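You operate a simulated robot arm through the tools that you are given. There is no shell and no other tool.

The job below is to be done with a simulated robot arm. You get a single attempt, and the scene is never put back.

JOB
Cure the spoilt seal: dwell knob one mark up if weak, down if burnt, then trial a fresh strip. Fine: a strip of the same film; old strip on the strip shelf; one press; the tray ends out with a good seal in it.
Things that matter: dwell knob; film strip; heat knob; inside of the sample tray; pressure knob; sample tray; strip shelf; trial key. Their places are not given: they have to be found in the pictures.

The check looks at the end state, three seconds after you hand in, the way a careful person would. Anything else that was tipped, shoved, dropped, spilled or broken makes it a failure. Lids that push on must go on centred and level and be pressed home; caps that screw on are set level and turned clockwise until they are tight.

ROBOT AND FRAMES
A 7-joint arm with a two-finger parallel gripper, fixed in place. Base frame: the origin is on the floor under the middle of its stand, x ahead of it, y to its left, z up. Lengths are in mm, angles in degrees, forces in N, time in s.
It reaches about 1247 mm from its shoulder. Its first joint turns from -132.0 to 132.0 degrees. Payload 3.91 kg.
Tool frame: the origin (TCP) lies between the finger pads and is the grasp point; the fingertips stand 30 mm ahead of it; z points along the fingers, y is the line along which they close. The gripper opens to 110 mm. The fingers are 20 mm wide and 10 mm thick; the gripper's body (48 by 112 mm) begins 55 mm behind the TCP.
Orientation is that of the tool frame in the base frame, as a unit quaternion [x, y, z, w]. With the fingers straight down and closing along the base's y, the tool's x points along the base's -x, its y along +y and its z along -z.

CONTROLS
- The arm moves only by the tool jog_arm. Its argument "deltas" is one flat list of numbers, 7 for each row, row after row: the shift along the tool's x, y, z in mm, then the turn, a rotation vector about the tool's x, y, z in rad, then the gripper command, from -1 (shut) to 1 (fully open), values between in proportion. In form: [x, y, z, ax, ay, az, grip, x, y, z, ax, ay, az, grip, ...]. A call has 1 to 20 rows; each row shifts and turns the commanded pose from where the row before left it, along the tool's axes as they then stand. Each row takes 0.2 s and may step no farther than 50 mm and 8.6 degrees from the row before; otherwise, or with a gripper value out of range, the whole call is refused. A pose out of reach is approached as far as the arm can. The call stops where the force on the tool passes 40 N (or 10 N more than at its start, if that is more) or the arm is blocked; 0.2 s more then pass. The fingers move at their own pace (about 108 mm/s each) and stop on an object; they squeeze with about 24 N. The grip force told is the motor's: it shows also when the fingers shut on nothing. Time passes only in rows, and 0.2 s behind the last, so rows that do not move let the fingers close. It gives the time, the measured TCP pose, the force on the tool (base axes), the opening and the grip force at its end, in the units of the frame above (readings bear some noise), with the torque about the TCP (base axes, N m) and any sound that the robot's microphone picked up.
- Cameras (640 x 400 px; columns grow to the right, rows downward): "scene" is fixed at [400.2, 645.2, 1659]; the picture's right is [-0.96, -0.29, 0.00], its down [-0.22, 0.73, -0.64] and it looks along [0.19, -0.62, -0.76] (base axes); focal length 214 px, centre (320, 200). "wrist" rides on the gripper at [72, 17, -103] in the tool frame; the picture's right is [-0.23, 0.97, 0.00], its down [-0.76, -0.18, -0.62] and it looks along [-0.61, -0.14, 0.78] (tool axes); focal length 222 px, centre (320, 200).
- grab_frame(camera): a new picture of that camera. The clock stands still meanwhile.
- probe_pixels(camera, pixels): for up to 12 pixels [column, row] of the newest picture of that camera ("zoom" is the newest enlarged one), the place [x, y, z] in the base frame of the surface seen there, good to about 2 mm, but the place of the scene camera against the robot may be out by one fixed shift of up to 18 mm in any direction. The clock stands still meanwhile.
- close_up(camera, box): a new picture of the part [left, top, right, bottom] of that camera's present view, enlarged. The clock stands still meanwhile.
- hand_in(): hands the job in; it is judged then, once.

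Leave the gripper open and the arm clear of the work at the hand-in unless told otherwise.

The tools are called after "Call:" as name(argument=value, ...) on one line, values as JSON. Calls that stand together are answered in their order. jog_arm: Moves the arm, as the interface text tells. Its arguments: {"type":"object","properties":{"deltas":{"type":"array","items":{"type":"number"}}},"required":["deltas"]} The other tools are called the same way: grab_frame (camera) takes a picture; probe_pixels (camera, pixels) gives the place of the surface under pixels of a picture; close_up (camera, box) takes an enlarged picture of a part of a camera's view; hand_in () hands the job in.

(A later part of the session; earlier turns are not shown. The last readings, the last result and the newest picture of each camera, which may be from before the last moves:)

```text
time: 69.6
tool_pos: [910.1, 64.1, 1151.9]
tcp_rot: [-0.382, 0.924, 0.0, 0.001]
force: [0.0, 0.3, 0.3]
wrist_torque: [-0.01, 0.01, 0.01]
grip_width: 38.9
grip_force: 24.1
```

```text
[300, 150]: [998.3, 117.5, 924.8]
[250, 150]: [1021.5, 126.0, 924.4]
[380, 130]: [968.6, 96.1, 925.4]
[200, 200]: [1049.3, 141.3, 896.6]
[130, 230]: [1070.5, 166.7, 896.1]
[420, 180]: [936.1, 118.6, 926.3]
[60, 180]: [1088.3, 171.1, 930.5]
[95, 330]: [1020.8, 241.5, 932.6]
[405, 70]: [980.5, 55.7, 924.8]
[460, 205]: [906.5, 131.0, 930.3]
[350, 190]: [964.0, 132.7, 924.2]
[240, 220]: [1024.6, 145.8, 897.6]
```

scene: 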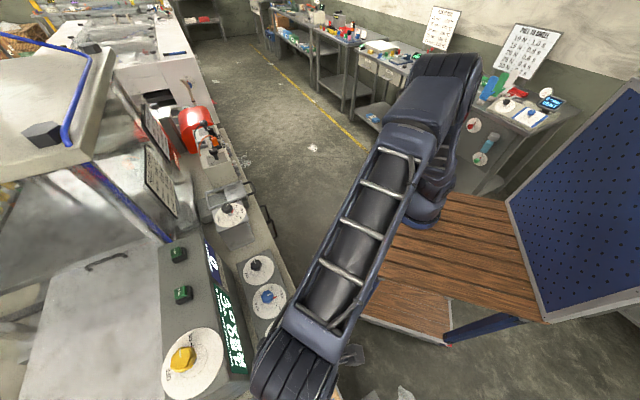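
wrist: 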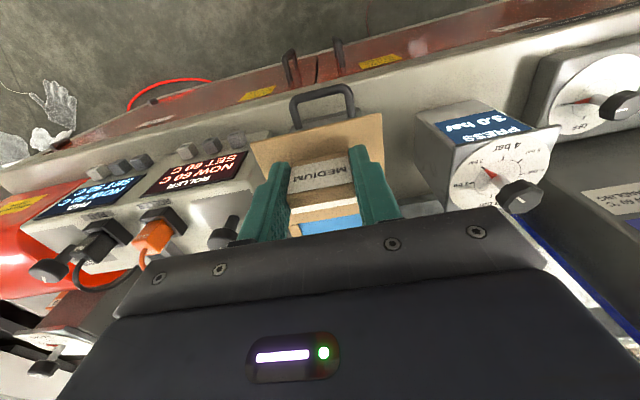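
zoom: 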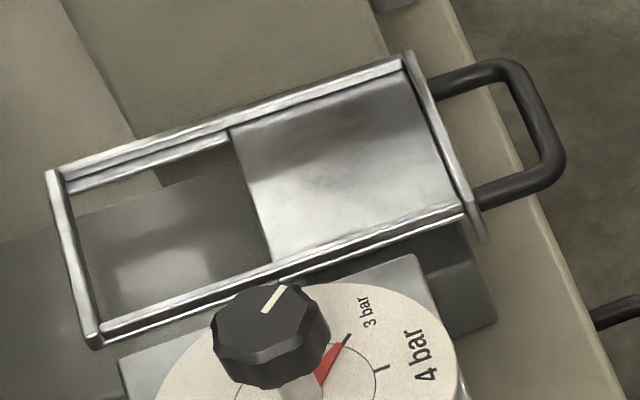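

The tray has a plate at z ≈ 935.6 on its handle half and side ledges on the film half, so the strip rests flush near the rim. The hand must end at about a = −598.5, d = 762.5 and z ≈ 977. I'll move over the tray and lower to z ≈ 1011 to check the alignment.

Call:
jog_arm(deltas=[-36.8, -0.1, 0, 0, 0, 0, -1, -36.8, -0.1, 0, 0, 0, 0, -1, 0, 0, 47, 0, 0, 0, -1, 0, 0, 47, 0, 0, 0, -1, 0, 0, 47, 0, 0, 0, -1, 0, 0, 0, 0, 0, 0, -1])

Call:
grab_frame(camera="wrist")

Call:
close_up(camera="wrist", box=[220, 60, 420, 200])

Call:
close_up(camera="scene", box=[200, 160, 264, 215])

```text
time: 71.0
tool_pos: [959.5, 115.2, 1005.6]
tcp_rot: [-0.382, 0.924, 0.0, 0.001]
force: [-0.1, 0.1, 0.2]
wrist_torque: [-0.01, -0.02, 0.03]
grip_width: 39.0
grip_force: 23.6
```

```text
taken
```

wrist: 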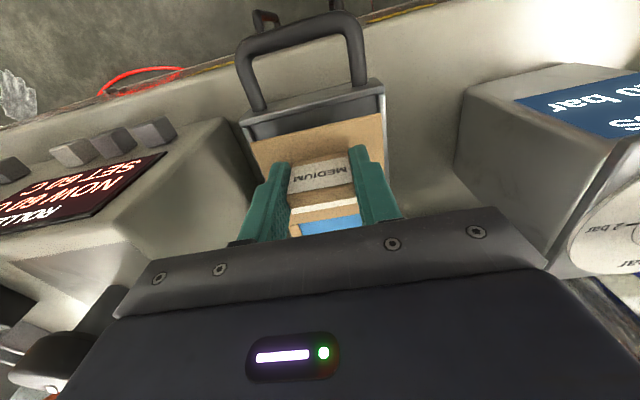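

```text
2.86 times, centred on (320, 130) of wrist
```

zoom: 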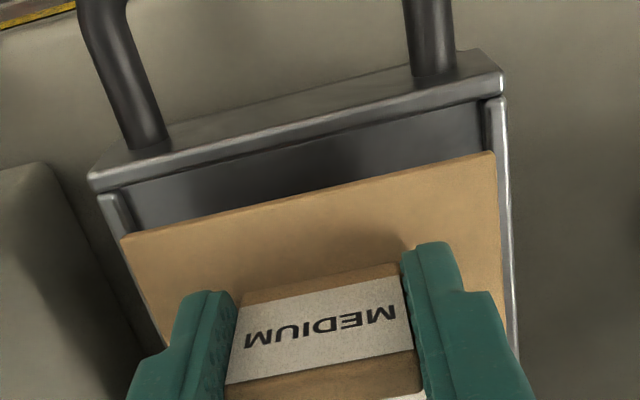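

```text
7.27 times, centred on (232, 188) of scene
```

zoom: 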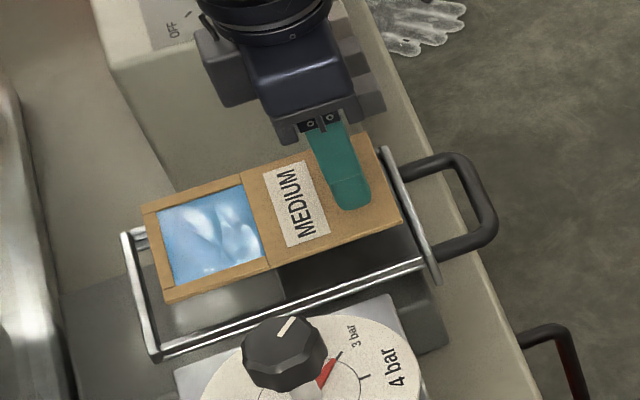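

The strip hovers over the tray. I'll probe the strip's edge corners and the tray rails in this view to compare their sideways positions.

Call:
close_up(camera="wrist", box=[220, 60, 420, 200])

Call:
probe_pixels(camera="zoom", pixels=[[130, 242], [488, 158], [95, 182], [500, 80], [494, 120], [505, 180], [108, 210], [122, 232], [300, 200], [480, 115], [150, 200], [510, 250]])

Call:
jog_arm(deltas=[0, 0, 0, 0, 0, 0, -1])

Call:
jog_arm(deltas=[0, 0, 0, 0, 0, 0, -1])

```text
2.86 times, centred on (320, 130) of wrist
```

zoom: 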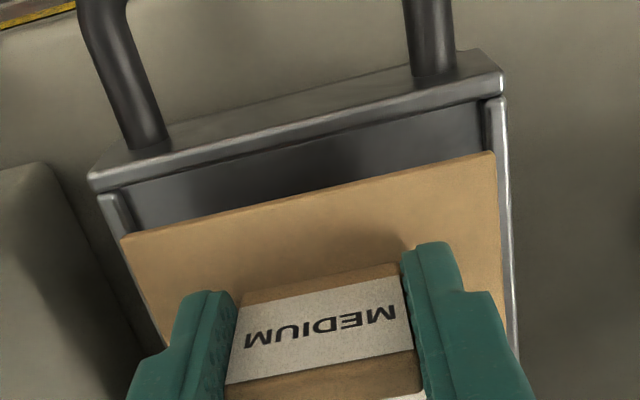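

```text
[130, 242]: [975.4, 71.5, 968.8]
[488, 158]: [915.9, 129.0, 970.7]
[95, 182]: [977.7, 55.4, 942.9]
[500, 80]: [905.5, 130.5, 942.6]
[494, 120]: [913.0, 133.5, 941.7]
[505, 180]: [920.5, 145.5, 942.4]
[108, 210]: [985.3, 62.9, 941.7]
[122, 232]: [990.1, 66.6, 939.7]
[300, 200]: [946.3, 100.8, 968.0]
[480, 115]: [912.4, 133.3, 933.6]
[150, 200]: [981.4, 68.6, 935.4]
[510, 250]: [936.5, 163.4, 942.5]
```

```text
time: 71.4
tool_pos: [960.1, 114.9, 1006.4]
tcp_rot: [-0.382, 0.924, 0.0, 0.0]
force: [0.0, -0.1, 0.5]
wrist_torque: [0.0, 0.02, 0.03]
grip_width: 39.4
grip_force: 23.9
```

```text
time: 71.8
tool_pos: [959.5, 115.1, 1007.5]
tcp_rot: [-0.382, 0.924, 0.0, 0.0]
force: [0.6, 0.9, -0.3]
wrist_torque: [0.01, 0.01, -0.03]
grip_width: 38.9
grip_force: 23.5
```

The strip's mid-line is at a = −597.8 against the tray's −600, and its near edge is at d = 739.6 where it should be about 744. I'll shift 1.5 mm toward −a and 5 mm inward, then go down 17 mm and check again.

Call:
jog_arm(deltas=[-5, -1.7, 0, 0, 0, 0, -1, 0, 0, 9, 0, 0, 0, -1, 0, 0, 8, 0, 0, 0, -1, 0, 0, 0, 0, 0, 0, -1])

Call:
grab_frame(camera="wrist")

Call:
close_up(camera="wrist", box=[220, 60, 420, 200])

Call:
probe_pixels(camera="zoom", pixels=[[130, 240], [488, 158], [300, 200], [495, 160], [505, 150], [120, 235], [110, 215], [480, 140], [140, 225], [500, 250], [510, 260], [300, 175]])

Call:
close_up(camera="scene", box=[200, 160, 264, 215])

```text
time: 72.8
tool_pos: [966.1, 118.6, 990.7]
tcp_rot: [-0.382, 0.924, 0.0, 0.0]
force: [-0.1, 0.0, 0.1]
wrist_torque: [0.0, 0.02, -0.02]
grip_width: 39.0
grip_force: 24.4
```

```text
taken
```

wrist: 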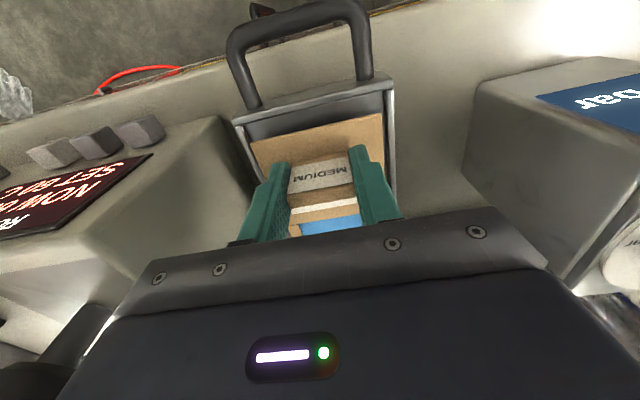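

```text
2.86 times, centred on (320, 130) of wrist
```

zoom: 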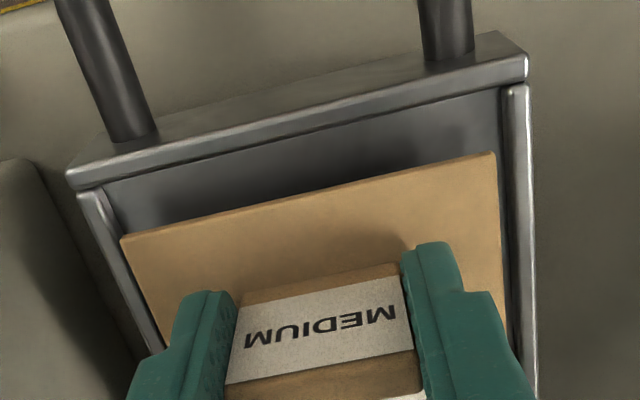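

```text
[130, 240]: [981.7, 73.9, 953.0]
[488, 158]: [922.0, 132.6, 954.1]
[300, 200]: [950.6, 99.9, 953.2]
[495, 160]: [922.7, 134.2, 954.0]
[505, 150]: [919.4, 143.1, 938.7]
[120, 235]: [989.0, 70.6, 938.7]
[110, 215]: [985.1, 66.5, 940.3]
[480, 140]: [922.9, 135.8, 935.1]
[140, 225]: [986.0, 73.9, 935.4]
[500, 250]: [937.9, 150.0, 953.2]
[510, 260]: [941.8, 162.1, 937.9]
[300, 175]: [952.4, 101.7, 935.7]
```

```text
7.27 times, centred on (232, 188) of scene
```

zoom: 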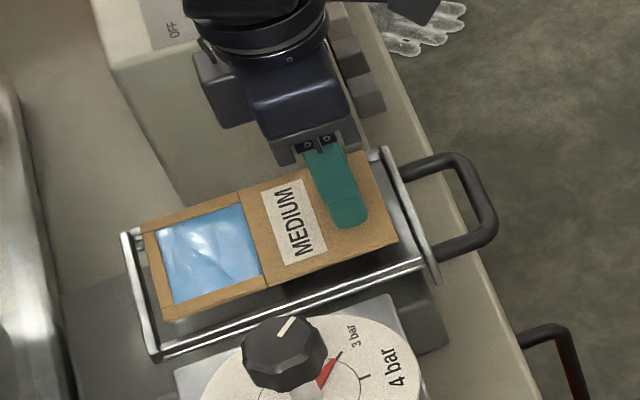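

The strip's mid-line (a = −599.7) now matches the tray's (−599.2), and its near edge clears the end wall. I'll lower in small steps, watching the force.

Call:
jog_arm(deltas=[0, 0, 4, 0, 0, 0, -1, 0, 0, 4, 0, 0, 0, -1, 0, 0, 2.5, 0, 0, 0, -1, 0, 0, 0, 0, 0, 0, -1])

Call:
close_up(camera="wrist", box=[220, 60, 420, 200])

Call:
probe_pixels(camera="zoom", pixels=[[130, 240], [488, 158], [300, 200], [200, 225], [440, 170], [400, 200]])

```text
time: 73.8
tool_pos: [966.3, 118.1, 981.2]
tcp_rot: [-0.382, 0.924, 0.0, 0.0]
force: [0.3, -0.6, -0.1]
wrist_torque: [0.0, 0.05, 0.03]
grip_width: 39.1
grip_force: 24.3
```

```text
2.86 times, centred on (320, 130) of wrist
```

zoom: 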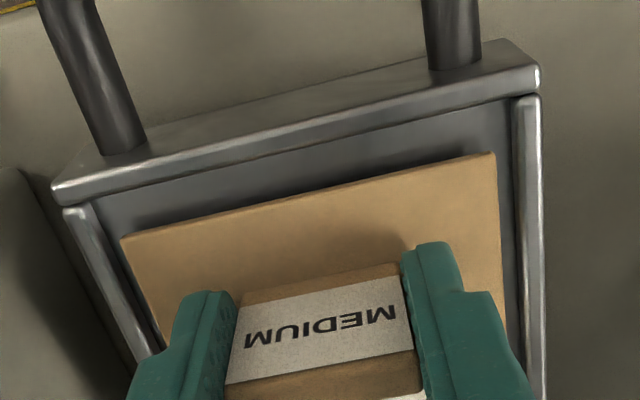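

```text
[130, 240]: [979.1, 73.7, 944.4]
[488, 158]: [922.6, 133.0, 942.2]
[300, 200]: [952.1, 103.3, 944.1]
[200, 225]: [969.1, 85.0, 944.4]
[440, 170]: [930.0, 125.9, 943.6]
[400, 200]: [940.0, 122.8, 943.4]
```

The strip's top is at 943.7, about 4 mm above its seat, and the gaps to the rails look even. I'll keep lowering slowly.

Call:
jog_arm(deltas=[0, 0, 1.5, 0, 0, 0, -1, 0, 0, 1.5, 0, 0, 0, -1, 0, 0, 0, 0, 0, 0, -1])

Call:
jog_arm(deltas=[0, 0, 0.8, 0, 0, 0, -1, 0, 0, 0, 0, 0, 0, -1])

```text
time: 74.6
tool_pos: [966.5, 118.7, 979.0]
tcp_rot: [-0.382, 0.924, 0.0, 0.001]
force: [-0.2, 0.5, -0.4]
wrist_torque: [0.0, 0.01, -0.02]
grip_width: 39.0
grip_force: 23.9
```

```text
time: 75.2
tool_pos: [966.1, 118.1, 977.8]
tcp_rot: [-0.382, 0.924, 0.0, 0.0]
force: [0.0, 0.0, -0.4]
wrist_torque: [-0.02, 0.0, 0.03]
grip_width: 39.1
grip_force: 23.5
```

No contact yet, so I'll keep lowering in 0.7 mm steps.

Call:
jog_arm(deltas=[0, 0, 0.7, 0, 0, 0, -1, 0, 0, 0, 0, 0, 0, -1])

Call:
jog_arm(deltas=[0, 0, 0.7, 0, 0, 0, -1, 0, 0, 0, 0, 0, 0, -1])

Call:
jog_arm(deltas=[0, 0, 0.5, 0, 0, 0, -1, 0, 0, 0, 0, 0, 0, -1])

```text
time: 75.8
tool_pos: [966.7, 117.6, 976.2]
tcp_rot: [-0.382, 0.924, 0.0, 0.0]
force: [0.0, -0.4, 0.6]
wrist_torque: [0.11, -0.06, 0.02]
grip_width: 39.1
grip_force: 23.9
```

```text
time: 76.4
tool_pos: [965.9, 117.4, 976.0]
tcp_rot: [-0.382, 0.924, 0.0, 0.0]
force: [1.5, 0.5, 4.1]
wrist_torque: [0.14, -0.18, -0.08]
grip_width: 38.7
grip_force: 23.6
```

```text
time: 77.0
tool_pos: [965.9, 116.0, 976.8]
tcp_rot: [-0.382, 0.924, 0.0, 0.001]
force: [2.8, -0.4, 9.1]
wrist_torque: [0.14, -0.17, -0.08]
grip_width: 39.1
grip_force: 23.9
```

Contact at 9 N shows the strip is seated. I'll open the fingers to 56 mm and look.

Call:
jog_arm(deltas=[0, 0, 0, 0, 0, 0, 0.02, 0, 0, 0, 0, 0, 0, 0.02, 0, 0, 0, 0, 0, 0, 0.02])

Call:
close_up(camera="wrist", box=[220, 60, 420, 200])

Call:
close_up(camera="scene", box=[200, 160, 264, 215])

```text
time: 77.8
tool_pos: [966.4, 117.9, 975.2]
tcp_rot: [-0.382, 0.924, 0.0, -0.001]
force: [-0.7, -0.3, -0.1]
wrist_torque: [-0.02, 0.01, 0.02]
grip_width: 56.2
grip_force: 0.0
```

```text
2.86 times, centred on (320, 130) of wrist
```

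zoom: 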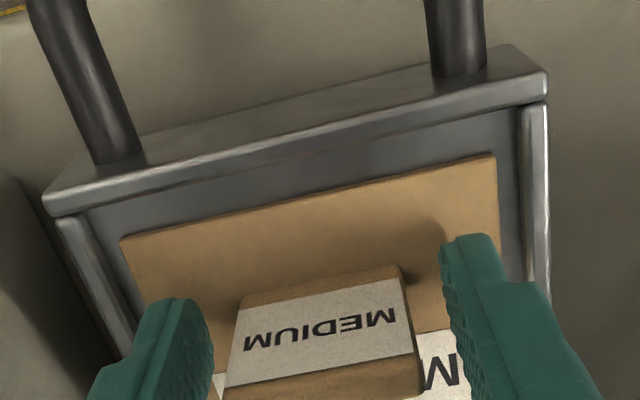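

```text
7.27 times, centred on (232, 188) of scene
```

zoom: 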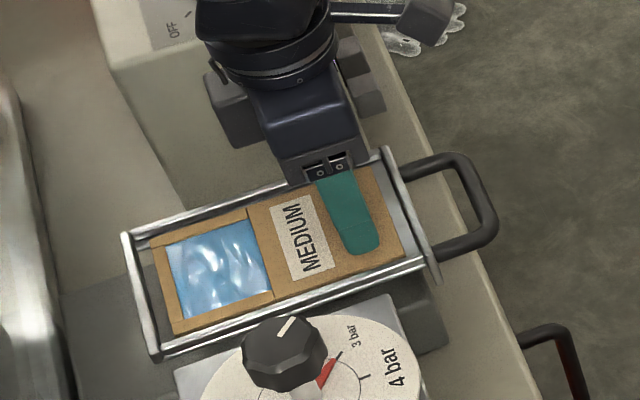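

The strip lies in the tray. I'll rise straight up and inspect it from above.

Call:
jog_arm(deltas=[0, 0, -10, 0, 0, 0, 0.02, 0, 0, -35, 0, 0, 0, 0.02, 0, 0, -45, 0, 0, 0, 0.02, 0, 0, -45, 0, 0, 0, 0.02, 40, 0, 0, 0, 0, 0, 0.02])

Call:
grab_frame(camera="wrist")

Call:
close_up(camera="scene", box=[200, 175, 264, 215])

Call:
probe_pixels(camera="zoom", pixels=[[120, 180], [300, 150], [420, 150], [150, 290], [230, 270], [440, 195], [350, 230], [100, 200]])

```text
time: 79.0
tool_pos: [939.0, 89.6, 1110.7]
tcp_rot: [-0.383, 0.924, 0.001, -0.001]
force: [0.4, 0.0, -0.1]
wrist_torque: [-0.02, 0.04, 0.02]
grip_width: 56.0
grip_force: 0.0
```

```text
taken
```

wrist: 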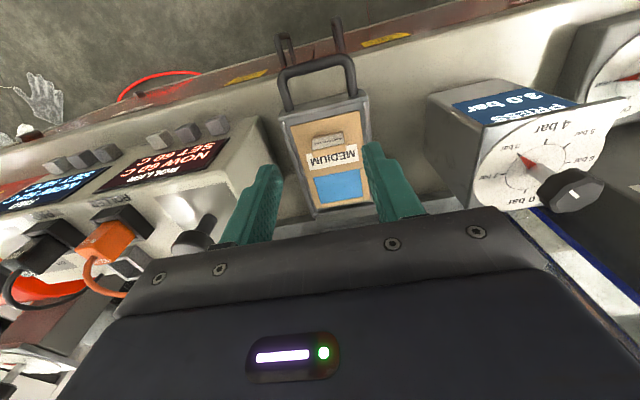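

```text
10.00 times, centred on (232, 195) of scene
```

zoom: 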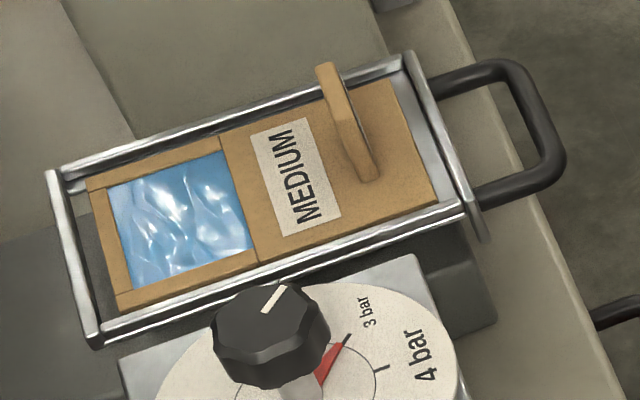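

```text
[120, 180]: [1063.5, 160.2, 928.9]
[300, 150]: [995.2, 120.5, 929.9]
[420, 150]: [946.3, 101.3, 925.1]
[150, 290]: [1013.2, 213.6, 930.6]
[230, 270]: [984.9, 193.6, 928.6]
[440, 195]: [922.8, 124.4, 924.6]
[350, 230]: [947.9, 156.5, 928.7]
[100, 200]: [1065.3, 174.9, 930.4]
```

The fresh strip lies flat and square in the tray. Next is pushing the tray in by its handle, so I'll probe the handle bar's exact place.

Call:
close_up(camera="wrist", box=[260, 40, 380, 130])

Call:
probe_pixels(camera="zoom", pixels=[[150, 160], [210, 140], [270, 122], [330, 105], [400, 85], [430, 75], [130, 200], [450, 130], [240, 130], [360, 97], [300, 113], [300, 250]])

```text
4.44 times, centred on (320, 85) of wrist
```

zoom: 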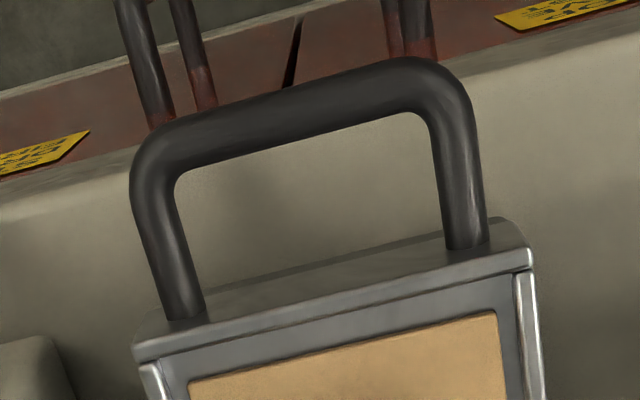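

```text
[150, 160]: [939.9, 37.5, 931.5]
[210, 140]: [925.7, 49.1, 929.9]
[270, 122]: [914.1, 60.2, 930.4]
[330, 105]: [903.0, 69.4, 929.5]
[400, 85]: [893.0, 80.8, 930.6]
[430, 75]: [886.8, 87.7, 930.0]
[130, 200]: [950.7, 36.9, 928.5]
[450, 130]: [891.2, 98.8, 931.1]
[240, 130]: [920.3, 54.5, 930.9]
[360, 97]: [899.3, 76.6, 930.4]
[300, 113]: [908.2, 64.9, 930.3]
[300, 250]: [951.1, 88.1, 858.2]
```

The handle bar's mid-line is at d ≈ 689, a ≈ −601, with its top at z 931. I'll turn the hand to yaw 45°, so the fingers straddle the bar, and move over it.

Call:
jog_arm(deltas=[0, 0, 0, 0, 0, 0.1309, -0.27, 0, 0, 0, 0, 0, 0.1309, -0.27, 0, 0, 0, 0, 0, 0.1309, -0.27, 0, 0, 0, 0, 0, 0.1309, -0.27, 0, 0, 0, 0, 0, 0.1309, -0.27, 0, 0, 0, 0, 0, 0.1309, -0.27, 0, 0, 0, 0, 0, 0.1309, -0.27, 0, 0, 0, 0, 0, 0.1309, -0.27, 0, 0, 0, 0, 0, 0.1309, -0.27, 0, 0, 0, 0, 0, 0.1309, -0.27, 0, 0, 0, 0, 0, 0.1309, -0.27, 0, 0, 0, 0, 0, 0.1309, -0.27, 0, -37.8, 0, 0, 0, 0, -0.27, 0, 0, 45, 0, 0, 0, -0.27, 0, 0, 45, 0, 0, 0, -0.27])

Call:
grab_frame(camera="wrist")

Call:
close_up(camera="wrist", box=[220, 70, 420, 210])

```text
time: 82.2
tool_pos: [910.6, 60.0, 1020.3]
tcp_rot: [0.384, 0.923, 0.001, 0.0]
force: [-0.6, -0.7, 1.1]
wrist_torque: [0.01, -0.04, -0.01]
grip_width: 40.2
grip_force: 0.2
```

```text
taken
```

wrist: 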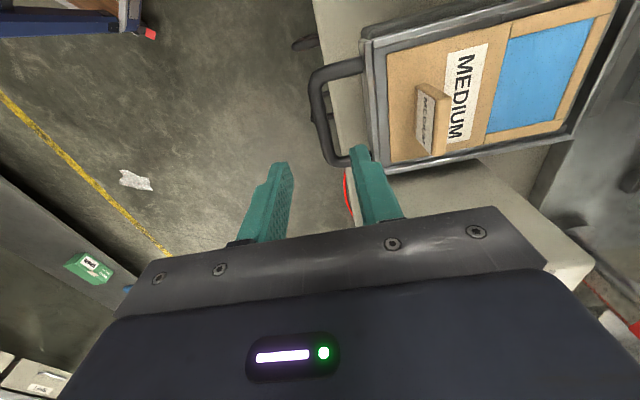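

```text
2.86 times, centred on (320, 140) of wrist
```

zoom: 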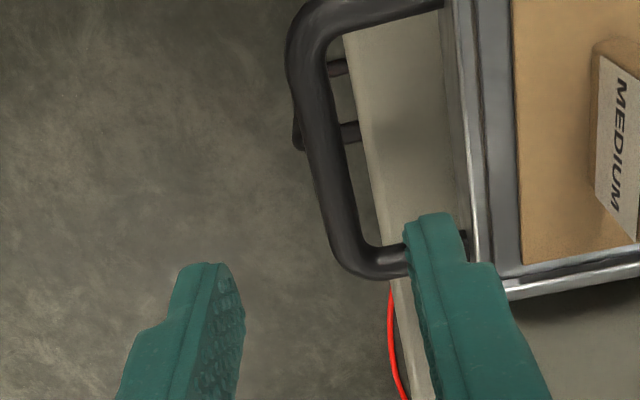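

The bar passes about 3–4 mm to the +y side of the tool axis. I'll correct that and lower so the tips are at about z 906, with the bar between the fingers.

Call:
jog_arm(deltas=[1, 3.5, 40, 0, 0, 0, -0.27, 0, 0, 35, 0, 0, 0, -0.27, 0, 0, 9, 0, 0, 0, -0.27, 0, 0, 0, 0, 0, 0, -0.27])

Call:
grab_frame(camera="wrist")

```text
time: 83.2
tool_pos: [913.1, 64.7, 937.5]
tcp_rot: [0.383, 0.924, 0.0, 0.0]
force: [-0.4, -0.1, 0.5]
wrist_torque: [0.01, 0.02, 0.01]
grip_width: 40.1
grip_force: 0.1
```

```text
taken
```

wrist: 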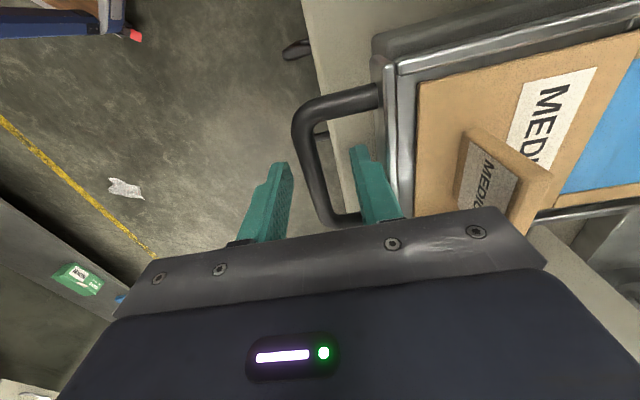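

The bar at about (315, 170) is between the fingers. I'll close on it.

Call:
jog_arm(deltas=[0, 0, 0, 0, 0, 0, -1, 0, 0, 0, 0, 0, 0, -1, 0, 0, 0, 0, 0, 0, -1])

```text
time: 84.0
tool_pos: [912.8, 65.2, 937.6]
tcp_rot: [0.384, 0.923, 0.001, 0.0]
force: [-0.8, -0.6, -2.1]
wrist_torque: [-0.04, -0.02, 0.11]
grip_width: 11.3
grip_force: 45.0
```

The bar is held at 11.3 mm. I'll push the tray inward (+d) in 10 mm steps and watch the force.

Call:
jog_arm(deltas=[0, 5, 0, 0, 0, 0, -1, 0, 8, 0, 0, 0, 0, -1, 0, 10, 0, 0, 0, 0, -1, 0, 10, 0, 0, 0, 0, -1])

Call:
close_up(camera="scene", box=[170, 160, 290, 240])

```text
time: 85.0
tool_pos: [935.6, 88.3, 937.1]
tcp_rot: [0.383, 0.924, -0.001, -0.001]
force: [-20.7, -14.2, 7.0]
wrist_torque: [-1.24, -0.15, 0.39]
grip_width: 11.5
grip_force: 45.0
```

```text
5.00 times, centred on (230, 200) of scene
```

zoom: 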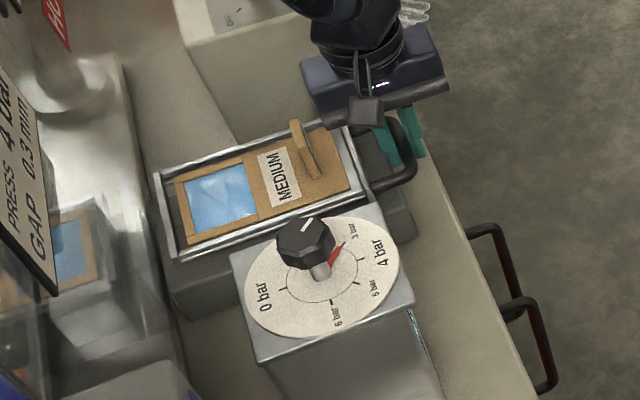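

The tray slides with about 25 N of drag. I'll keep pushing in steady steps.

Call:
jog_arm(deltas=[0, 8, 0, 0, 0, 0, -1, 0, 8, 0, 0, 0, 0, -1, 0, 8, 0, 0, 0, 0, -1, 0, 8, 0, 0, 0, 0, -1])

Call:
close_up(camera="scene", box=[170, 160, 290, 240])

```text
time: 85.3
tool_pos: [934.6, 87.7, 937.7]
tcp_rot: [0.385, 0.923, -0.003, -0.003]
force: [-20.1, -4.4, 14.7]
wrist_torque: [-0.38, 0.37, 0.35]
grip_width: 11.3
grip_force: 45.0
stopped in row 1: the force on the tool passed its limit at 52 N (the readings are from after the stop); the commanded pose is now the measured one
```

```text
5.00 times, centred on (230, 200) of scene
```

zoom: 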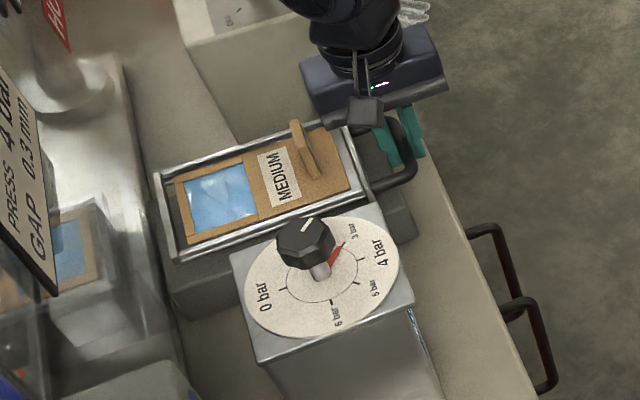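

The push stopped at 52 N with an upward force on the tool. The scene view shows the base block under the tray, top at z ≈ 907, reaching toward the handle, so my fingertips at 907 must be hitting it. I'll open, raise 9 mm and grip the bar higher.

Call:
jog_arm(deltas=[0, -1, -1, 0, 0, 0, -0.5, 0, 0, 0, 0, 0, 0, -0.5, 0, 0, 0, 0, 0, 0, -0.5])

Call:
grab_frame(camera="wrist")

Call:
close_up(camera="wrist", box=[240, 60, 440, 220])

```text
time: 86.1
tool_pos: [935.4, 85.9, 937.9]
tcp_rot: [0.384, 0.923, -0.003, -0.002]
force: [-24.9, -13.5, 2.6]
wrist_torque: [-0.33, 0.69, 0.41]
grip_width: 13.6
grip_force: 0.1
```

```text
taken
```

wrist: 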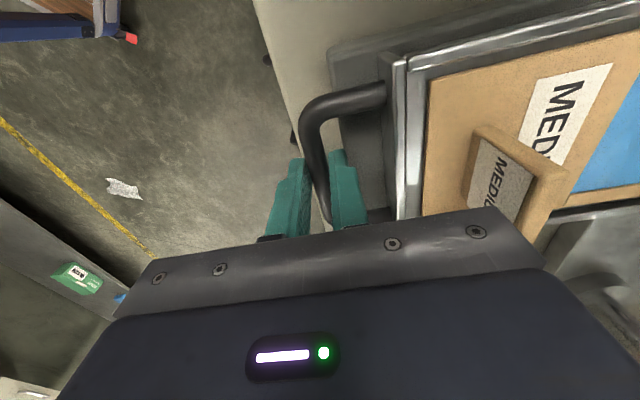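

```text
2.50 times, centred on (340, 140) of wrist
```

zoom: 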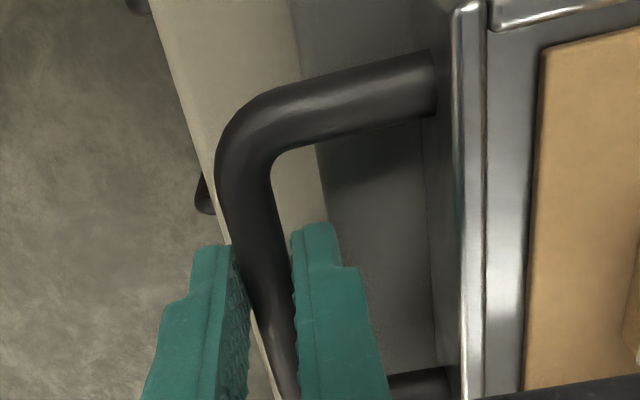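

The inner finger is against the base block's front face, so the fingers opened only to 13.6 mm. I'll back off with a slightly raised hand to free them.

Call:
jog_arm(deltas=[0, -3, 0, 0, 0, 0, -0.5, 0, -2, 0, 0, 0, 0, -0.5, 0, 0, 0, 0, 0, 0, -0.5])

```text
time: 86.9
tool_pos: [932.2, 83.5, 937.9]
tcp_rot: [0.384, 0.923, -0.001, -0.002]
force: [-14.8, -3.8, -8.9]
wrist_torque: [-0.31, 0.48, 0.29]
grip_width: 21.2
grip_force: 0.0
```

Call:
jog_arm(deltas=[0, 0, -4, 0, 0, 0, -0.5, 0, 0, -5, 0, 0, 0, -0.5, 0, 0, 0, 0, 0, 0, -0.5])

Call:
close_up(camera="wrist", box=[240, 60, 440, 220])

```text
time: 87.7
tool_pos: [932.2, 83.8, 946.5]
tcp_rot: [0.384, 0.923, -0.002, -0.002]
force: [-0.4, -0.5, -0.9]
wrist_torque: [-0.01, 0.0, -0.03]
grip_width: 27.5
grip_force: 0.1
```

```text
2.50 times, centred on (340, 140) of wrist
```

zoom: 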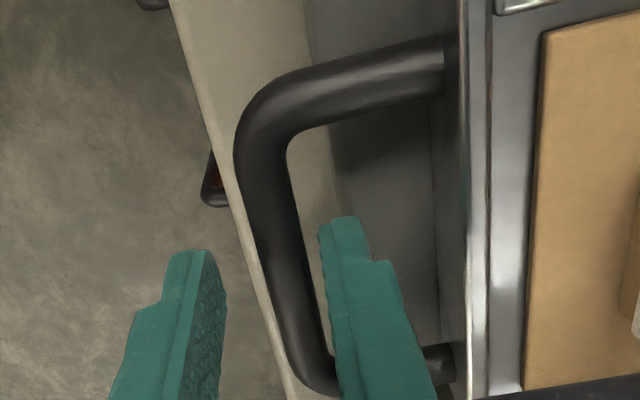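

The hand is free and the force is zero. I'll probe the base block and the bar in this view to check heights before gripping again.

Call:
probe_pixels(camera="zoom", pixels=[[380, 180], [350, 150], [410, 300], [265, 190], [290, 290], [420, 70], [320, 60], [250, 120], [480, 200], [335, 190], [400, 200], [460, 100]])

```text
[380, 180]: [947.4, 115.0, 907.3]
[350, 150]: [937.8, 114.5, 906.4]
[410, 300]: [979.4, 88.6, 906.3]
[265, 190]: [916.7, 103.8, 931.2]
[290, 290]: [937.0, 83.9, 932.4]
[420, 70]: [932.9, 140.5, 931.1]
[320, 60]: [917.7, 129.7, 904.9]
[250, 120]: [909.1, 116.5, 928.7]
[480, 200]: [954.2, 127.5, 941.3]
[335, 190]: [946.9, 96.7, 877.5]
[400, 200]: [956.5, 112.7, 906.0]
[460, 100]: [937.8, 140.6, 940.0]
```

The base top is z 906.5 with its front face at d ≈ 738, and the tips are now 10 mm above it. The bar is at d ≈ 722, so I'll centre on it and grip.

Call:
jog_arm(deltas=[0, 3.4, 0, 0, 0, 0, -0.5, 0, 0, 0, 0, 0, 0, -1, 0, 0, 0, 0, 0, 0, -1, 0, 0, 0, 0, 0, 0, -1])

```text
time: 88.7
tool_pos: [933.4, 87.0, 946.0]
tcp_rot: [0.384, 0.923, -0.002, -0.002]
force: [-0.1, 0.4, 1.8]
wrist_torque: [0.16, 0.16, 0.19]
grip_width: 11.5
grip_force: 45.5
```

Gripped again at 11.5 mm with little force. I'll push inward in small steps.

Call:
jog_arm(deltas=[0, 4, 0, 0, 0, 0, -1, 0, 6, 0, 0, 0, 0, -1, 0, 8, 0, 0, 0, 0, -1, 0, 8, 0, 0, 0, 0, -1])

Call:
close_up(camera="scene", box=[170, 160, 290, 240])

```text
time: 89.7
tool_pos: [952.7, 105.4, 947.0]
tcp_rot: [0.384, 0.923, -0.002, -0.001]
force: [-0.5, -1.3, 11.4]
wrist_torque: [0.51, 0.55, 0.17]
grip_width: 11.7
grip_force: 45.6
```

```text
5.00 times, centred on (230, 200) of scene
```

zoom: 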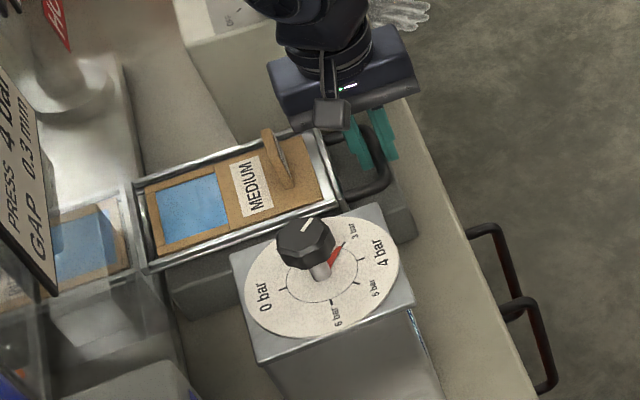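

It slides freely now. I'll ease up 0.5 mm, since there's a small upward force, and keep pushing.

Call:
jog_arm(deltas=[0, 8, -0.5, 0, 0, 0, -1, 0, 8, -0.3, 0, 0, 0, -1, 0, 8, 0, 0, 0, 0, -1, 0, 8, 0, 0, 0, 0, -1])

Call:
close_up(camera="scene", box=[150, 150, 290, 240])

```text
time: 90.7
tool_pos: [976.1, 127.7, 945.8]
tcp_rot: [0.385, 0.923, -0.002, -0.001]
force: [-3.1, 2.3, 12.7]
wrist_torque: [0.88, 0.81, 0.19]
grip_width: 11.8
grip_force: 44.7
```

```text
4.44 times, centred on (220, 195) of scene
```

zoom: 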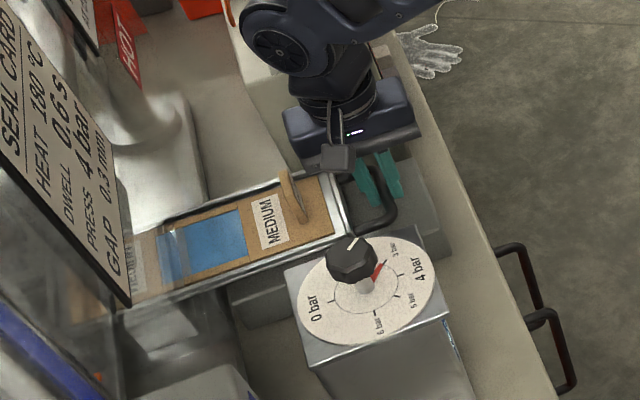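

The tray is going under the jaw cover. I'll check the wrist view before pushing further.

Call:
grab_frame(camera="wrist")

Call:
close_up(camera="wrist", box=[240, 20, 640, 240])

```text
taken
```

wrist: 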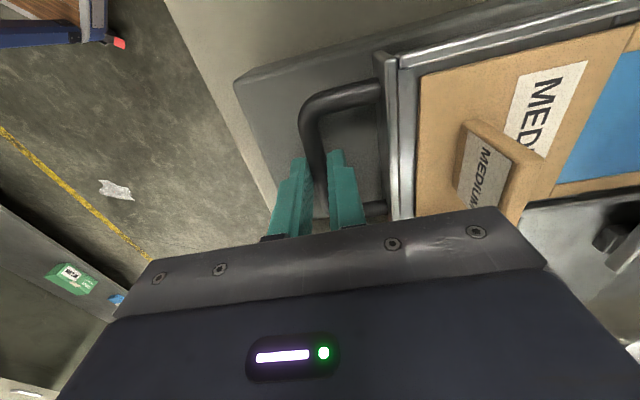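

```text
1.60 times, centred on (440, 130) of wrist
```

zoom: 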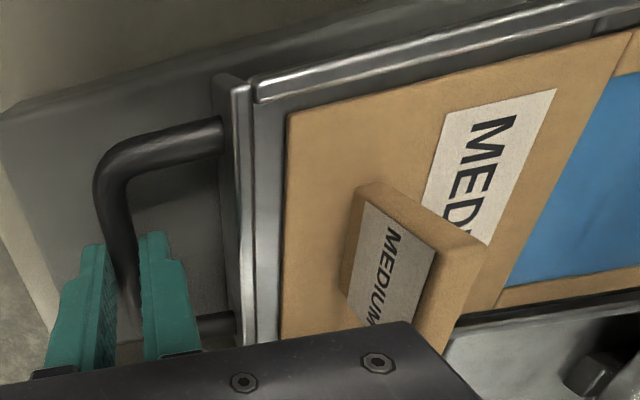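

The strip and tab are clear of the hand. I'll push on.

Call:
jog_arm(deltas=[0, 8, -0.4, 0, 0, 0, -1, 0, 8, -0.4, 0, 0, 0, -1, 0, 8, 0, 0, 0, 0, -1])

Call:
close_up(camera="scene", box=[150, 150, 290, 240])

```text
time: 91.5
tool_pos: [992.1, 144.1, 946.0]
tcp_rot: [0.384, 0.923, -0.003, -0.001]
force: [-6.3, 4.7, 0.7]
wrist_torque: [0.15, 0.13, 0.16]
grip_width: 11.6
grip_force: 44.7
```

```text
4.44 times, centred on (220, 195) of scene
```

zoom: 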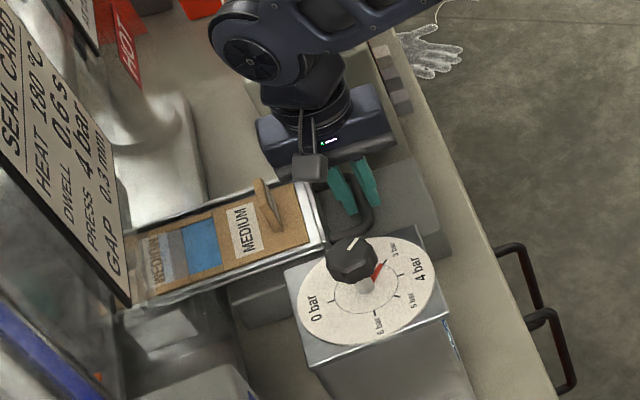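

The tray has gone in 113 mm so far. I'll keep pushing in small steps to find its end stop, and shift 0.5 mm sideways to ease the side force.

Call:
jog_arm(deltas=[0.5, 6, 0, 0, 0, 0, -1, 0, 6, 0, 0, 0, 0, -1, 0, 6, 0, 0, 0, 0, -1])

Call:
close_up(camera="scene", box=[150, 150, 290, 240])

```text
time: 92.3
tool_pos: [1005.1, 156.6, 947.3]
tcp_rot: [0.384, 0.923, -0.004, -0.002]
force: [-4.1, 2.0, -12.8]
wrist_torque: [-0.25, -0.25, 0.18]
grip_width: 11.5
grip_force: 44.4
```

```text
4.44 times, centred on (220, 195) of scene
```

zoom: 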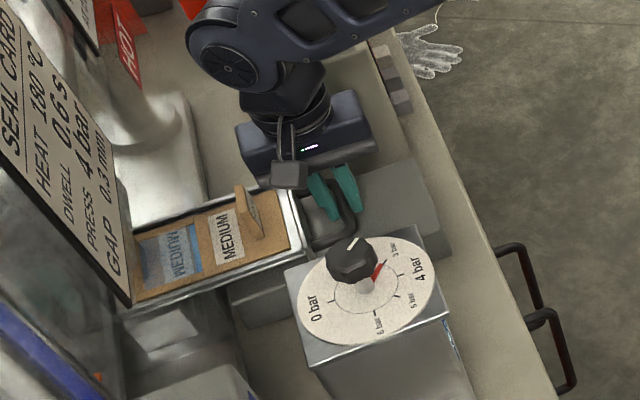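

Still moving, with the hand now at d ≈ 821. I'll push on, lowering 0.6 mm to ease the downward pull.

Call:
jog_arm(deltas=[0, 6, 0.6, 0, 0, 0, -1, 0, 6, 0.3, 0, 0, 0, -1, 0, 4, 0, 0, 0, 0, -1])

Call:
grab_frame(camera="wrist")

Call:
close_up(camera="scene", box=[150, 150, 290, 240])

```text
time: 93.1
tool_pos: [1016.6, 168.8, 946.4]
tcp_rot: [0.384, 0.923, -0.002, -0.002]
force: [-3.3, 2.8, -6.8]
wrist_torque: [0.73, 0.74, 0.15]
grip_width: 11.5
grip_force: 45.1
```

```text
taken
```

wrist: 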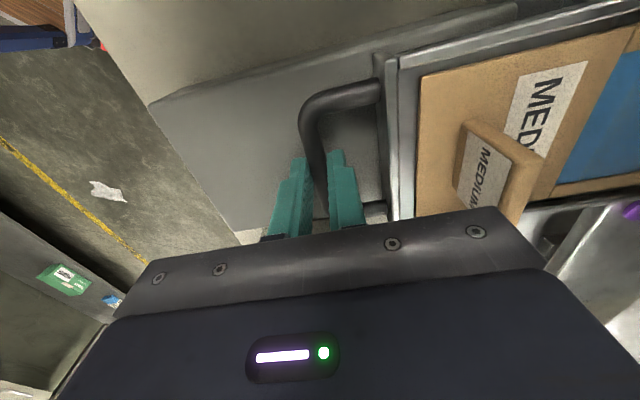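

```text
4.44 times, centred on (220, 195) of scene
```

zoom: 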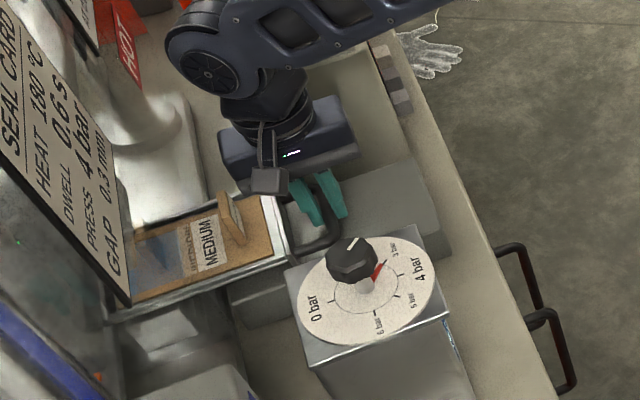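

The hand is at d ≈ 838, 149 mm in, with the film well behind the glass. I'll push in 4 mm steps, looking for the stop or the reach limit.

Call:
jog_arm(deltas=[0, 4, 0, 0, 0, 0, -1, 0, 4, 0, 0, 0, 0, -1])

Call:
close_up(camera="scene", box=[150, 150, 290, 240])

```text
time: 93.7
tool_pos: [1023.0, 175.4, 946.0]
tcp_rot: [0.384, 0.923, -0.003, -0.002]
force: [-3.7, 4.8, -5.7]
wrist_torque: [0.47, 0.4, 0.15]
grip_width: 11.7
grip_force: 44.9
```

```text
4.44 times, centred on (220, 195) of scene
```

zoom: 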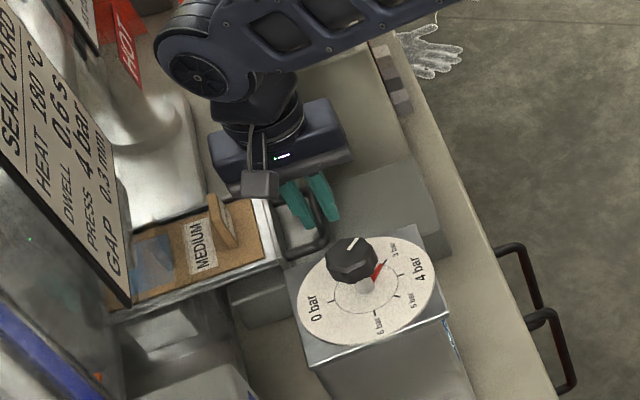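

Still moving freely at d ≈ 847, with about 50 mm between the gripper body and the glass. I'll continue in small steps.

Call:
jog_arm(deltas=[0.3, 4, 0.2, 0, 0, 0, -1, 0, 4, 0.2, 0, 0, 0, -1])

Call:
close_up(camera="scene", box=[150, 150, 290, 240])

```text
time: 94.3
tool_pos: [1025.1, 176.5, 947.7]
tcp_rot: [0.384, 0.923, -0.006, -0.005]
force: [-17.8, -6.2, 10.4]
wrist_torque: [-0.13, 0.48, 0.26]
grip_width: 11.4
grip_force: 45.8
stopped in row 2: the force on the tool passed its limit at 50 N (the readings are from after the stop); the commanded pose is now the measured one
```

```text
4.44 times, centred on (220, 195) of scene
```

zoom: 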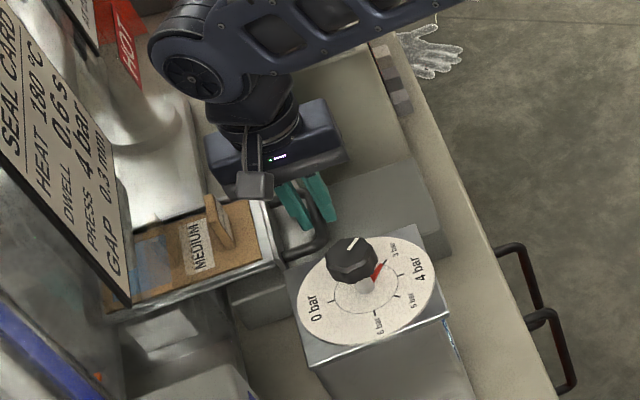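

It stopped at 50 N with the hand at d ≈ 850, a travel of 160 mm. I'll check in the pictures whether this is the tray's end stop or something else touching.

Call:
grab_frame(camera="wrist")

Call:
grab_frame(camera="scene")

Call:
close_up(camera="wrist", box=[290, 0, 640, 220])

```text
taken
```

wrist: 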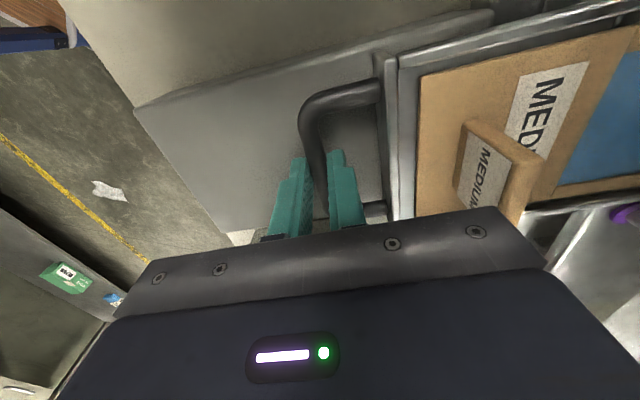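

```text
taken
```

scene: 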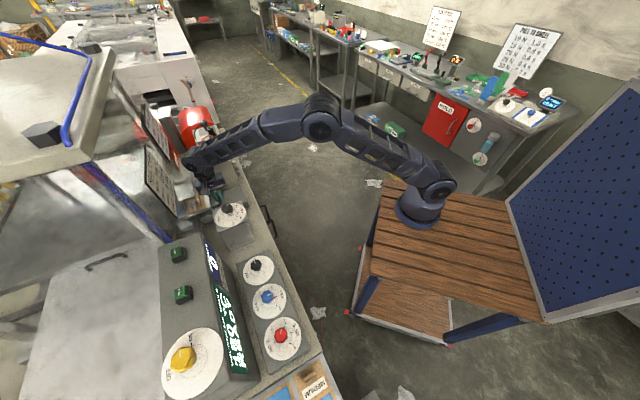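

```text
1.82 times, centred on (465, 110) of wrist
```

zoom: 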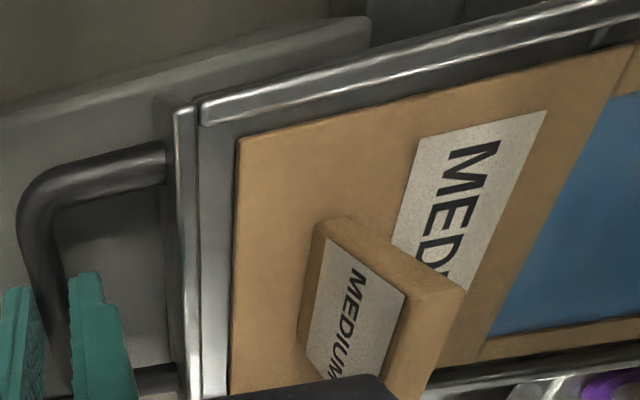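

Nothing else is touching. The force pushes straight back along the tray, so this is the tray's end stop at 160 mm. I'll open the fingers and rise clear of the handle.

Call:
jog_arm(deltas=[0, 0, 0, 0, 0, 0, -0.45, 0, 0, 0, 0, 0, 0, -0.45, 0, 0, 0, 0, 0, 0, -0.45])

Call:
grab_frame(camera="wrist")

```text
time: 95.1
tool_pos: [1026.0, 177.0, 944.8]
tcp_rot: [0.384, 0.923, -0.005, -0.004]
force: [0.0, 0.6, 0.5]
wrist_torque: [-0.01, 0.0, 0.02]
grip_width: 30.6
grip_force: 0.0
```

```text
taken
```

wrist: 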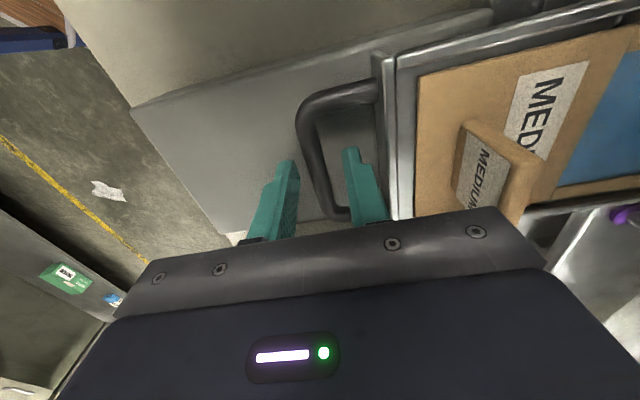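

The bar is free between the open fingers. I'll rise 40 mm in small steps, then draw back toward the robot.

Call:
jog_arm(deltas=[0, 0, -15, 0, 0, 0, -0.45, 0, 0, -15, 0, 0, 0, -0.45, 0, 0, -15, 0, 0, 0, -0.45])

```text
time: 95.9
tool_pos: [1027.0, 177.5, 990.1]
tcp_rot: [0.385, 0.923, -0.006, -0.004]
force: [0.1, -0.9, 0.7]
wrist_torque: [-0.01, 0.0, -0.01]
grip_width: 30.4
grip_force: 0.0
```

Clear of the handle. I'll draw back along −d while rising to about z 1110, then check the tray and machine.

Call:
jog_arm(deltas=[0, -35, -30, 0, 0, 0, -0.45, 0, -35, -30, 0, 0, 0, -0.45, 0, -35, -30, 0, 0, 0, -0.45, 0, -35, -30, 0, 0, 0, -0.45])

Call:
grab_frame(camera="wrist")

Call:
close_up(camera="scene", box=[150, 150, 290, 240])

```text
time: 96.9
tool_pos: [927.9, 79.9, 1111.4]
tcp_rot: [0.385, 0.923, -0.006, -0.004]
force: [0.5, 0.0, -0.6]
wrist_torque: [0.01, 0.03, 0.0]
grip_width: 30.4
grip_force: 0.1
```

```text
taken
```

wrist: 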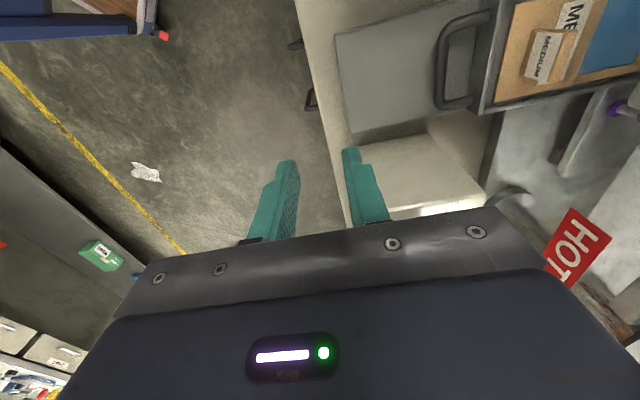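

```text
4.44 times, centred on (220, 195) of scene
```

zoom: 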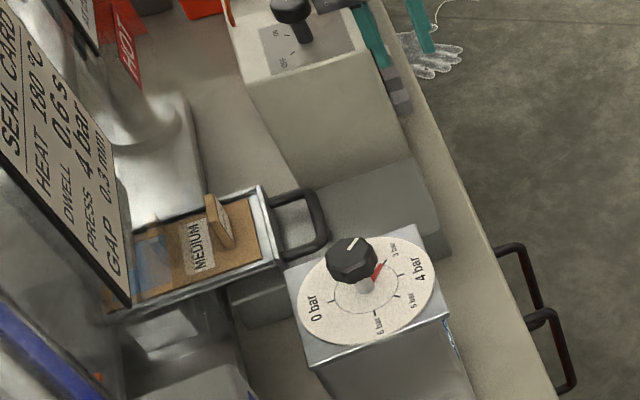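

The tray is in with the strip flat in it. I'll note the handle's new position for pulling it out later.

Call:
probe_pixels(camera="wrist", pixels=[[443, 60], [445, 40], [440, 85], [475, 20], [470, 102], [490, 60], [530, 60], [500, 90]])

Call:
close_up(camera="wrist", box=[400, 0, 640, 140])

```text
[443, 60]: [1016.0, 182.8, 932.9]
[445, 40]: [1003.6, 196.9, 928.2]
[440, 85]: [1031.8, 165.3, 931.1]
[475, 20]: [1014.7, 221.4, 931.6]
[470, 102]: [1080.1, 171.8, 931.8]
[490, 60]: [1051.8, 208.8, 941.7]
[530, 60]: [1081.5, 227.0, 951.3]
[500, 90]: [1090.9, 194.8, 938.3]
```

```text
2.67 times, centred on (520, 70) of wrist
```

zoom: 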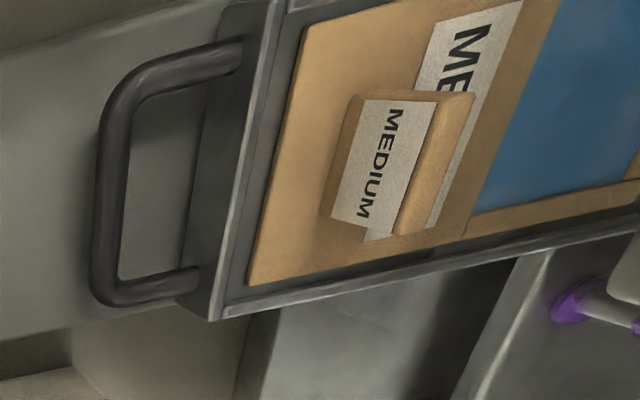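

The handle bar is now at d ≈ 848, so the tray travelled about 159 mm. Next is the TRIAL key, at about (730, 596, 1179). I'll move along the bench, rise to z ≈ 1280, then go over the console with the fingers shut.

Call:
jog_arm(deltas=[45.9, 0, -15.4, 0, 0, 0, -1, 45.9, 0, -15.4, 0, 0, 0, -1, 45.9, 0, -15.4, 0, 0, 0, -1, 45.9, 0, -15.4, 0, 0, 0, -1, 45.9, 0, -15.4, 0, 0, 0, -1, 45.9, 0, -15.4, 0, 0, 0, -1, 45.9, 0, -15.4, 0, 0, 0, -1, 45.9, 0, -15.4, 0, 0, 0, -1, 45.9, 0, -15.4, 0, 0, 0, -1, 45.9, 0, -15.4, 0, 0, 0, -1, 45.9, 0, -15.4, 0, 0, 0, -1, 0, 45, 0, 0, 0, 0, -1, 0, 45, 0, 0, 0, 0, -1, 0, 45, 0, 0, 0, 0, -1, 0, 40, 0, 0, 0, 0, -1, 0, 0, 0, 0, 0, 0, -1])

Call:
grab_frame(camera="wrist")

```text
time: 100.3
tool_pos: [696.2, 564.2, 1280.1]
tcp_rot: [0.386, 0.923, -0.006, -0.004]
force: [-0.1, -0.3, 0.0]
wrist_torque: [-0.04, 0.01, 0.01]
grip_width: 0.2
grip_force: 23.8
```

```text
taken
```

wrist: 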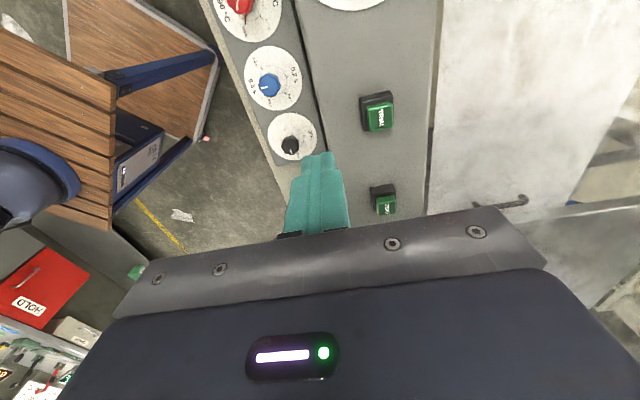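

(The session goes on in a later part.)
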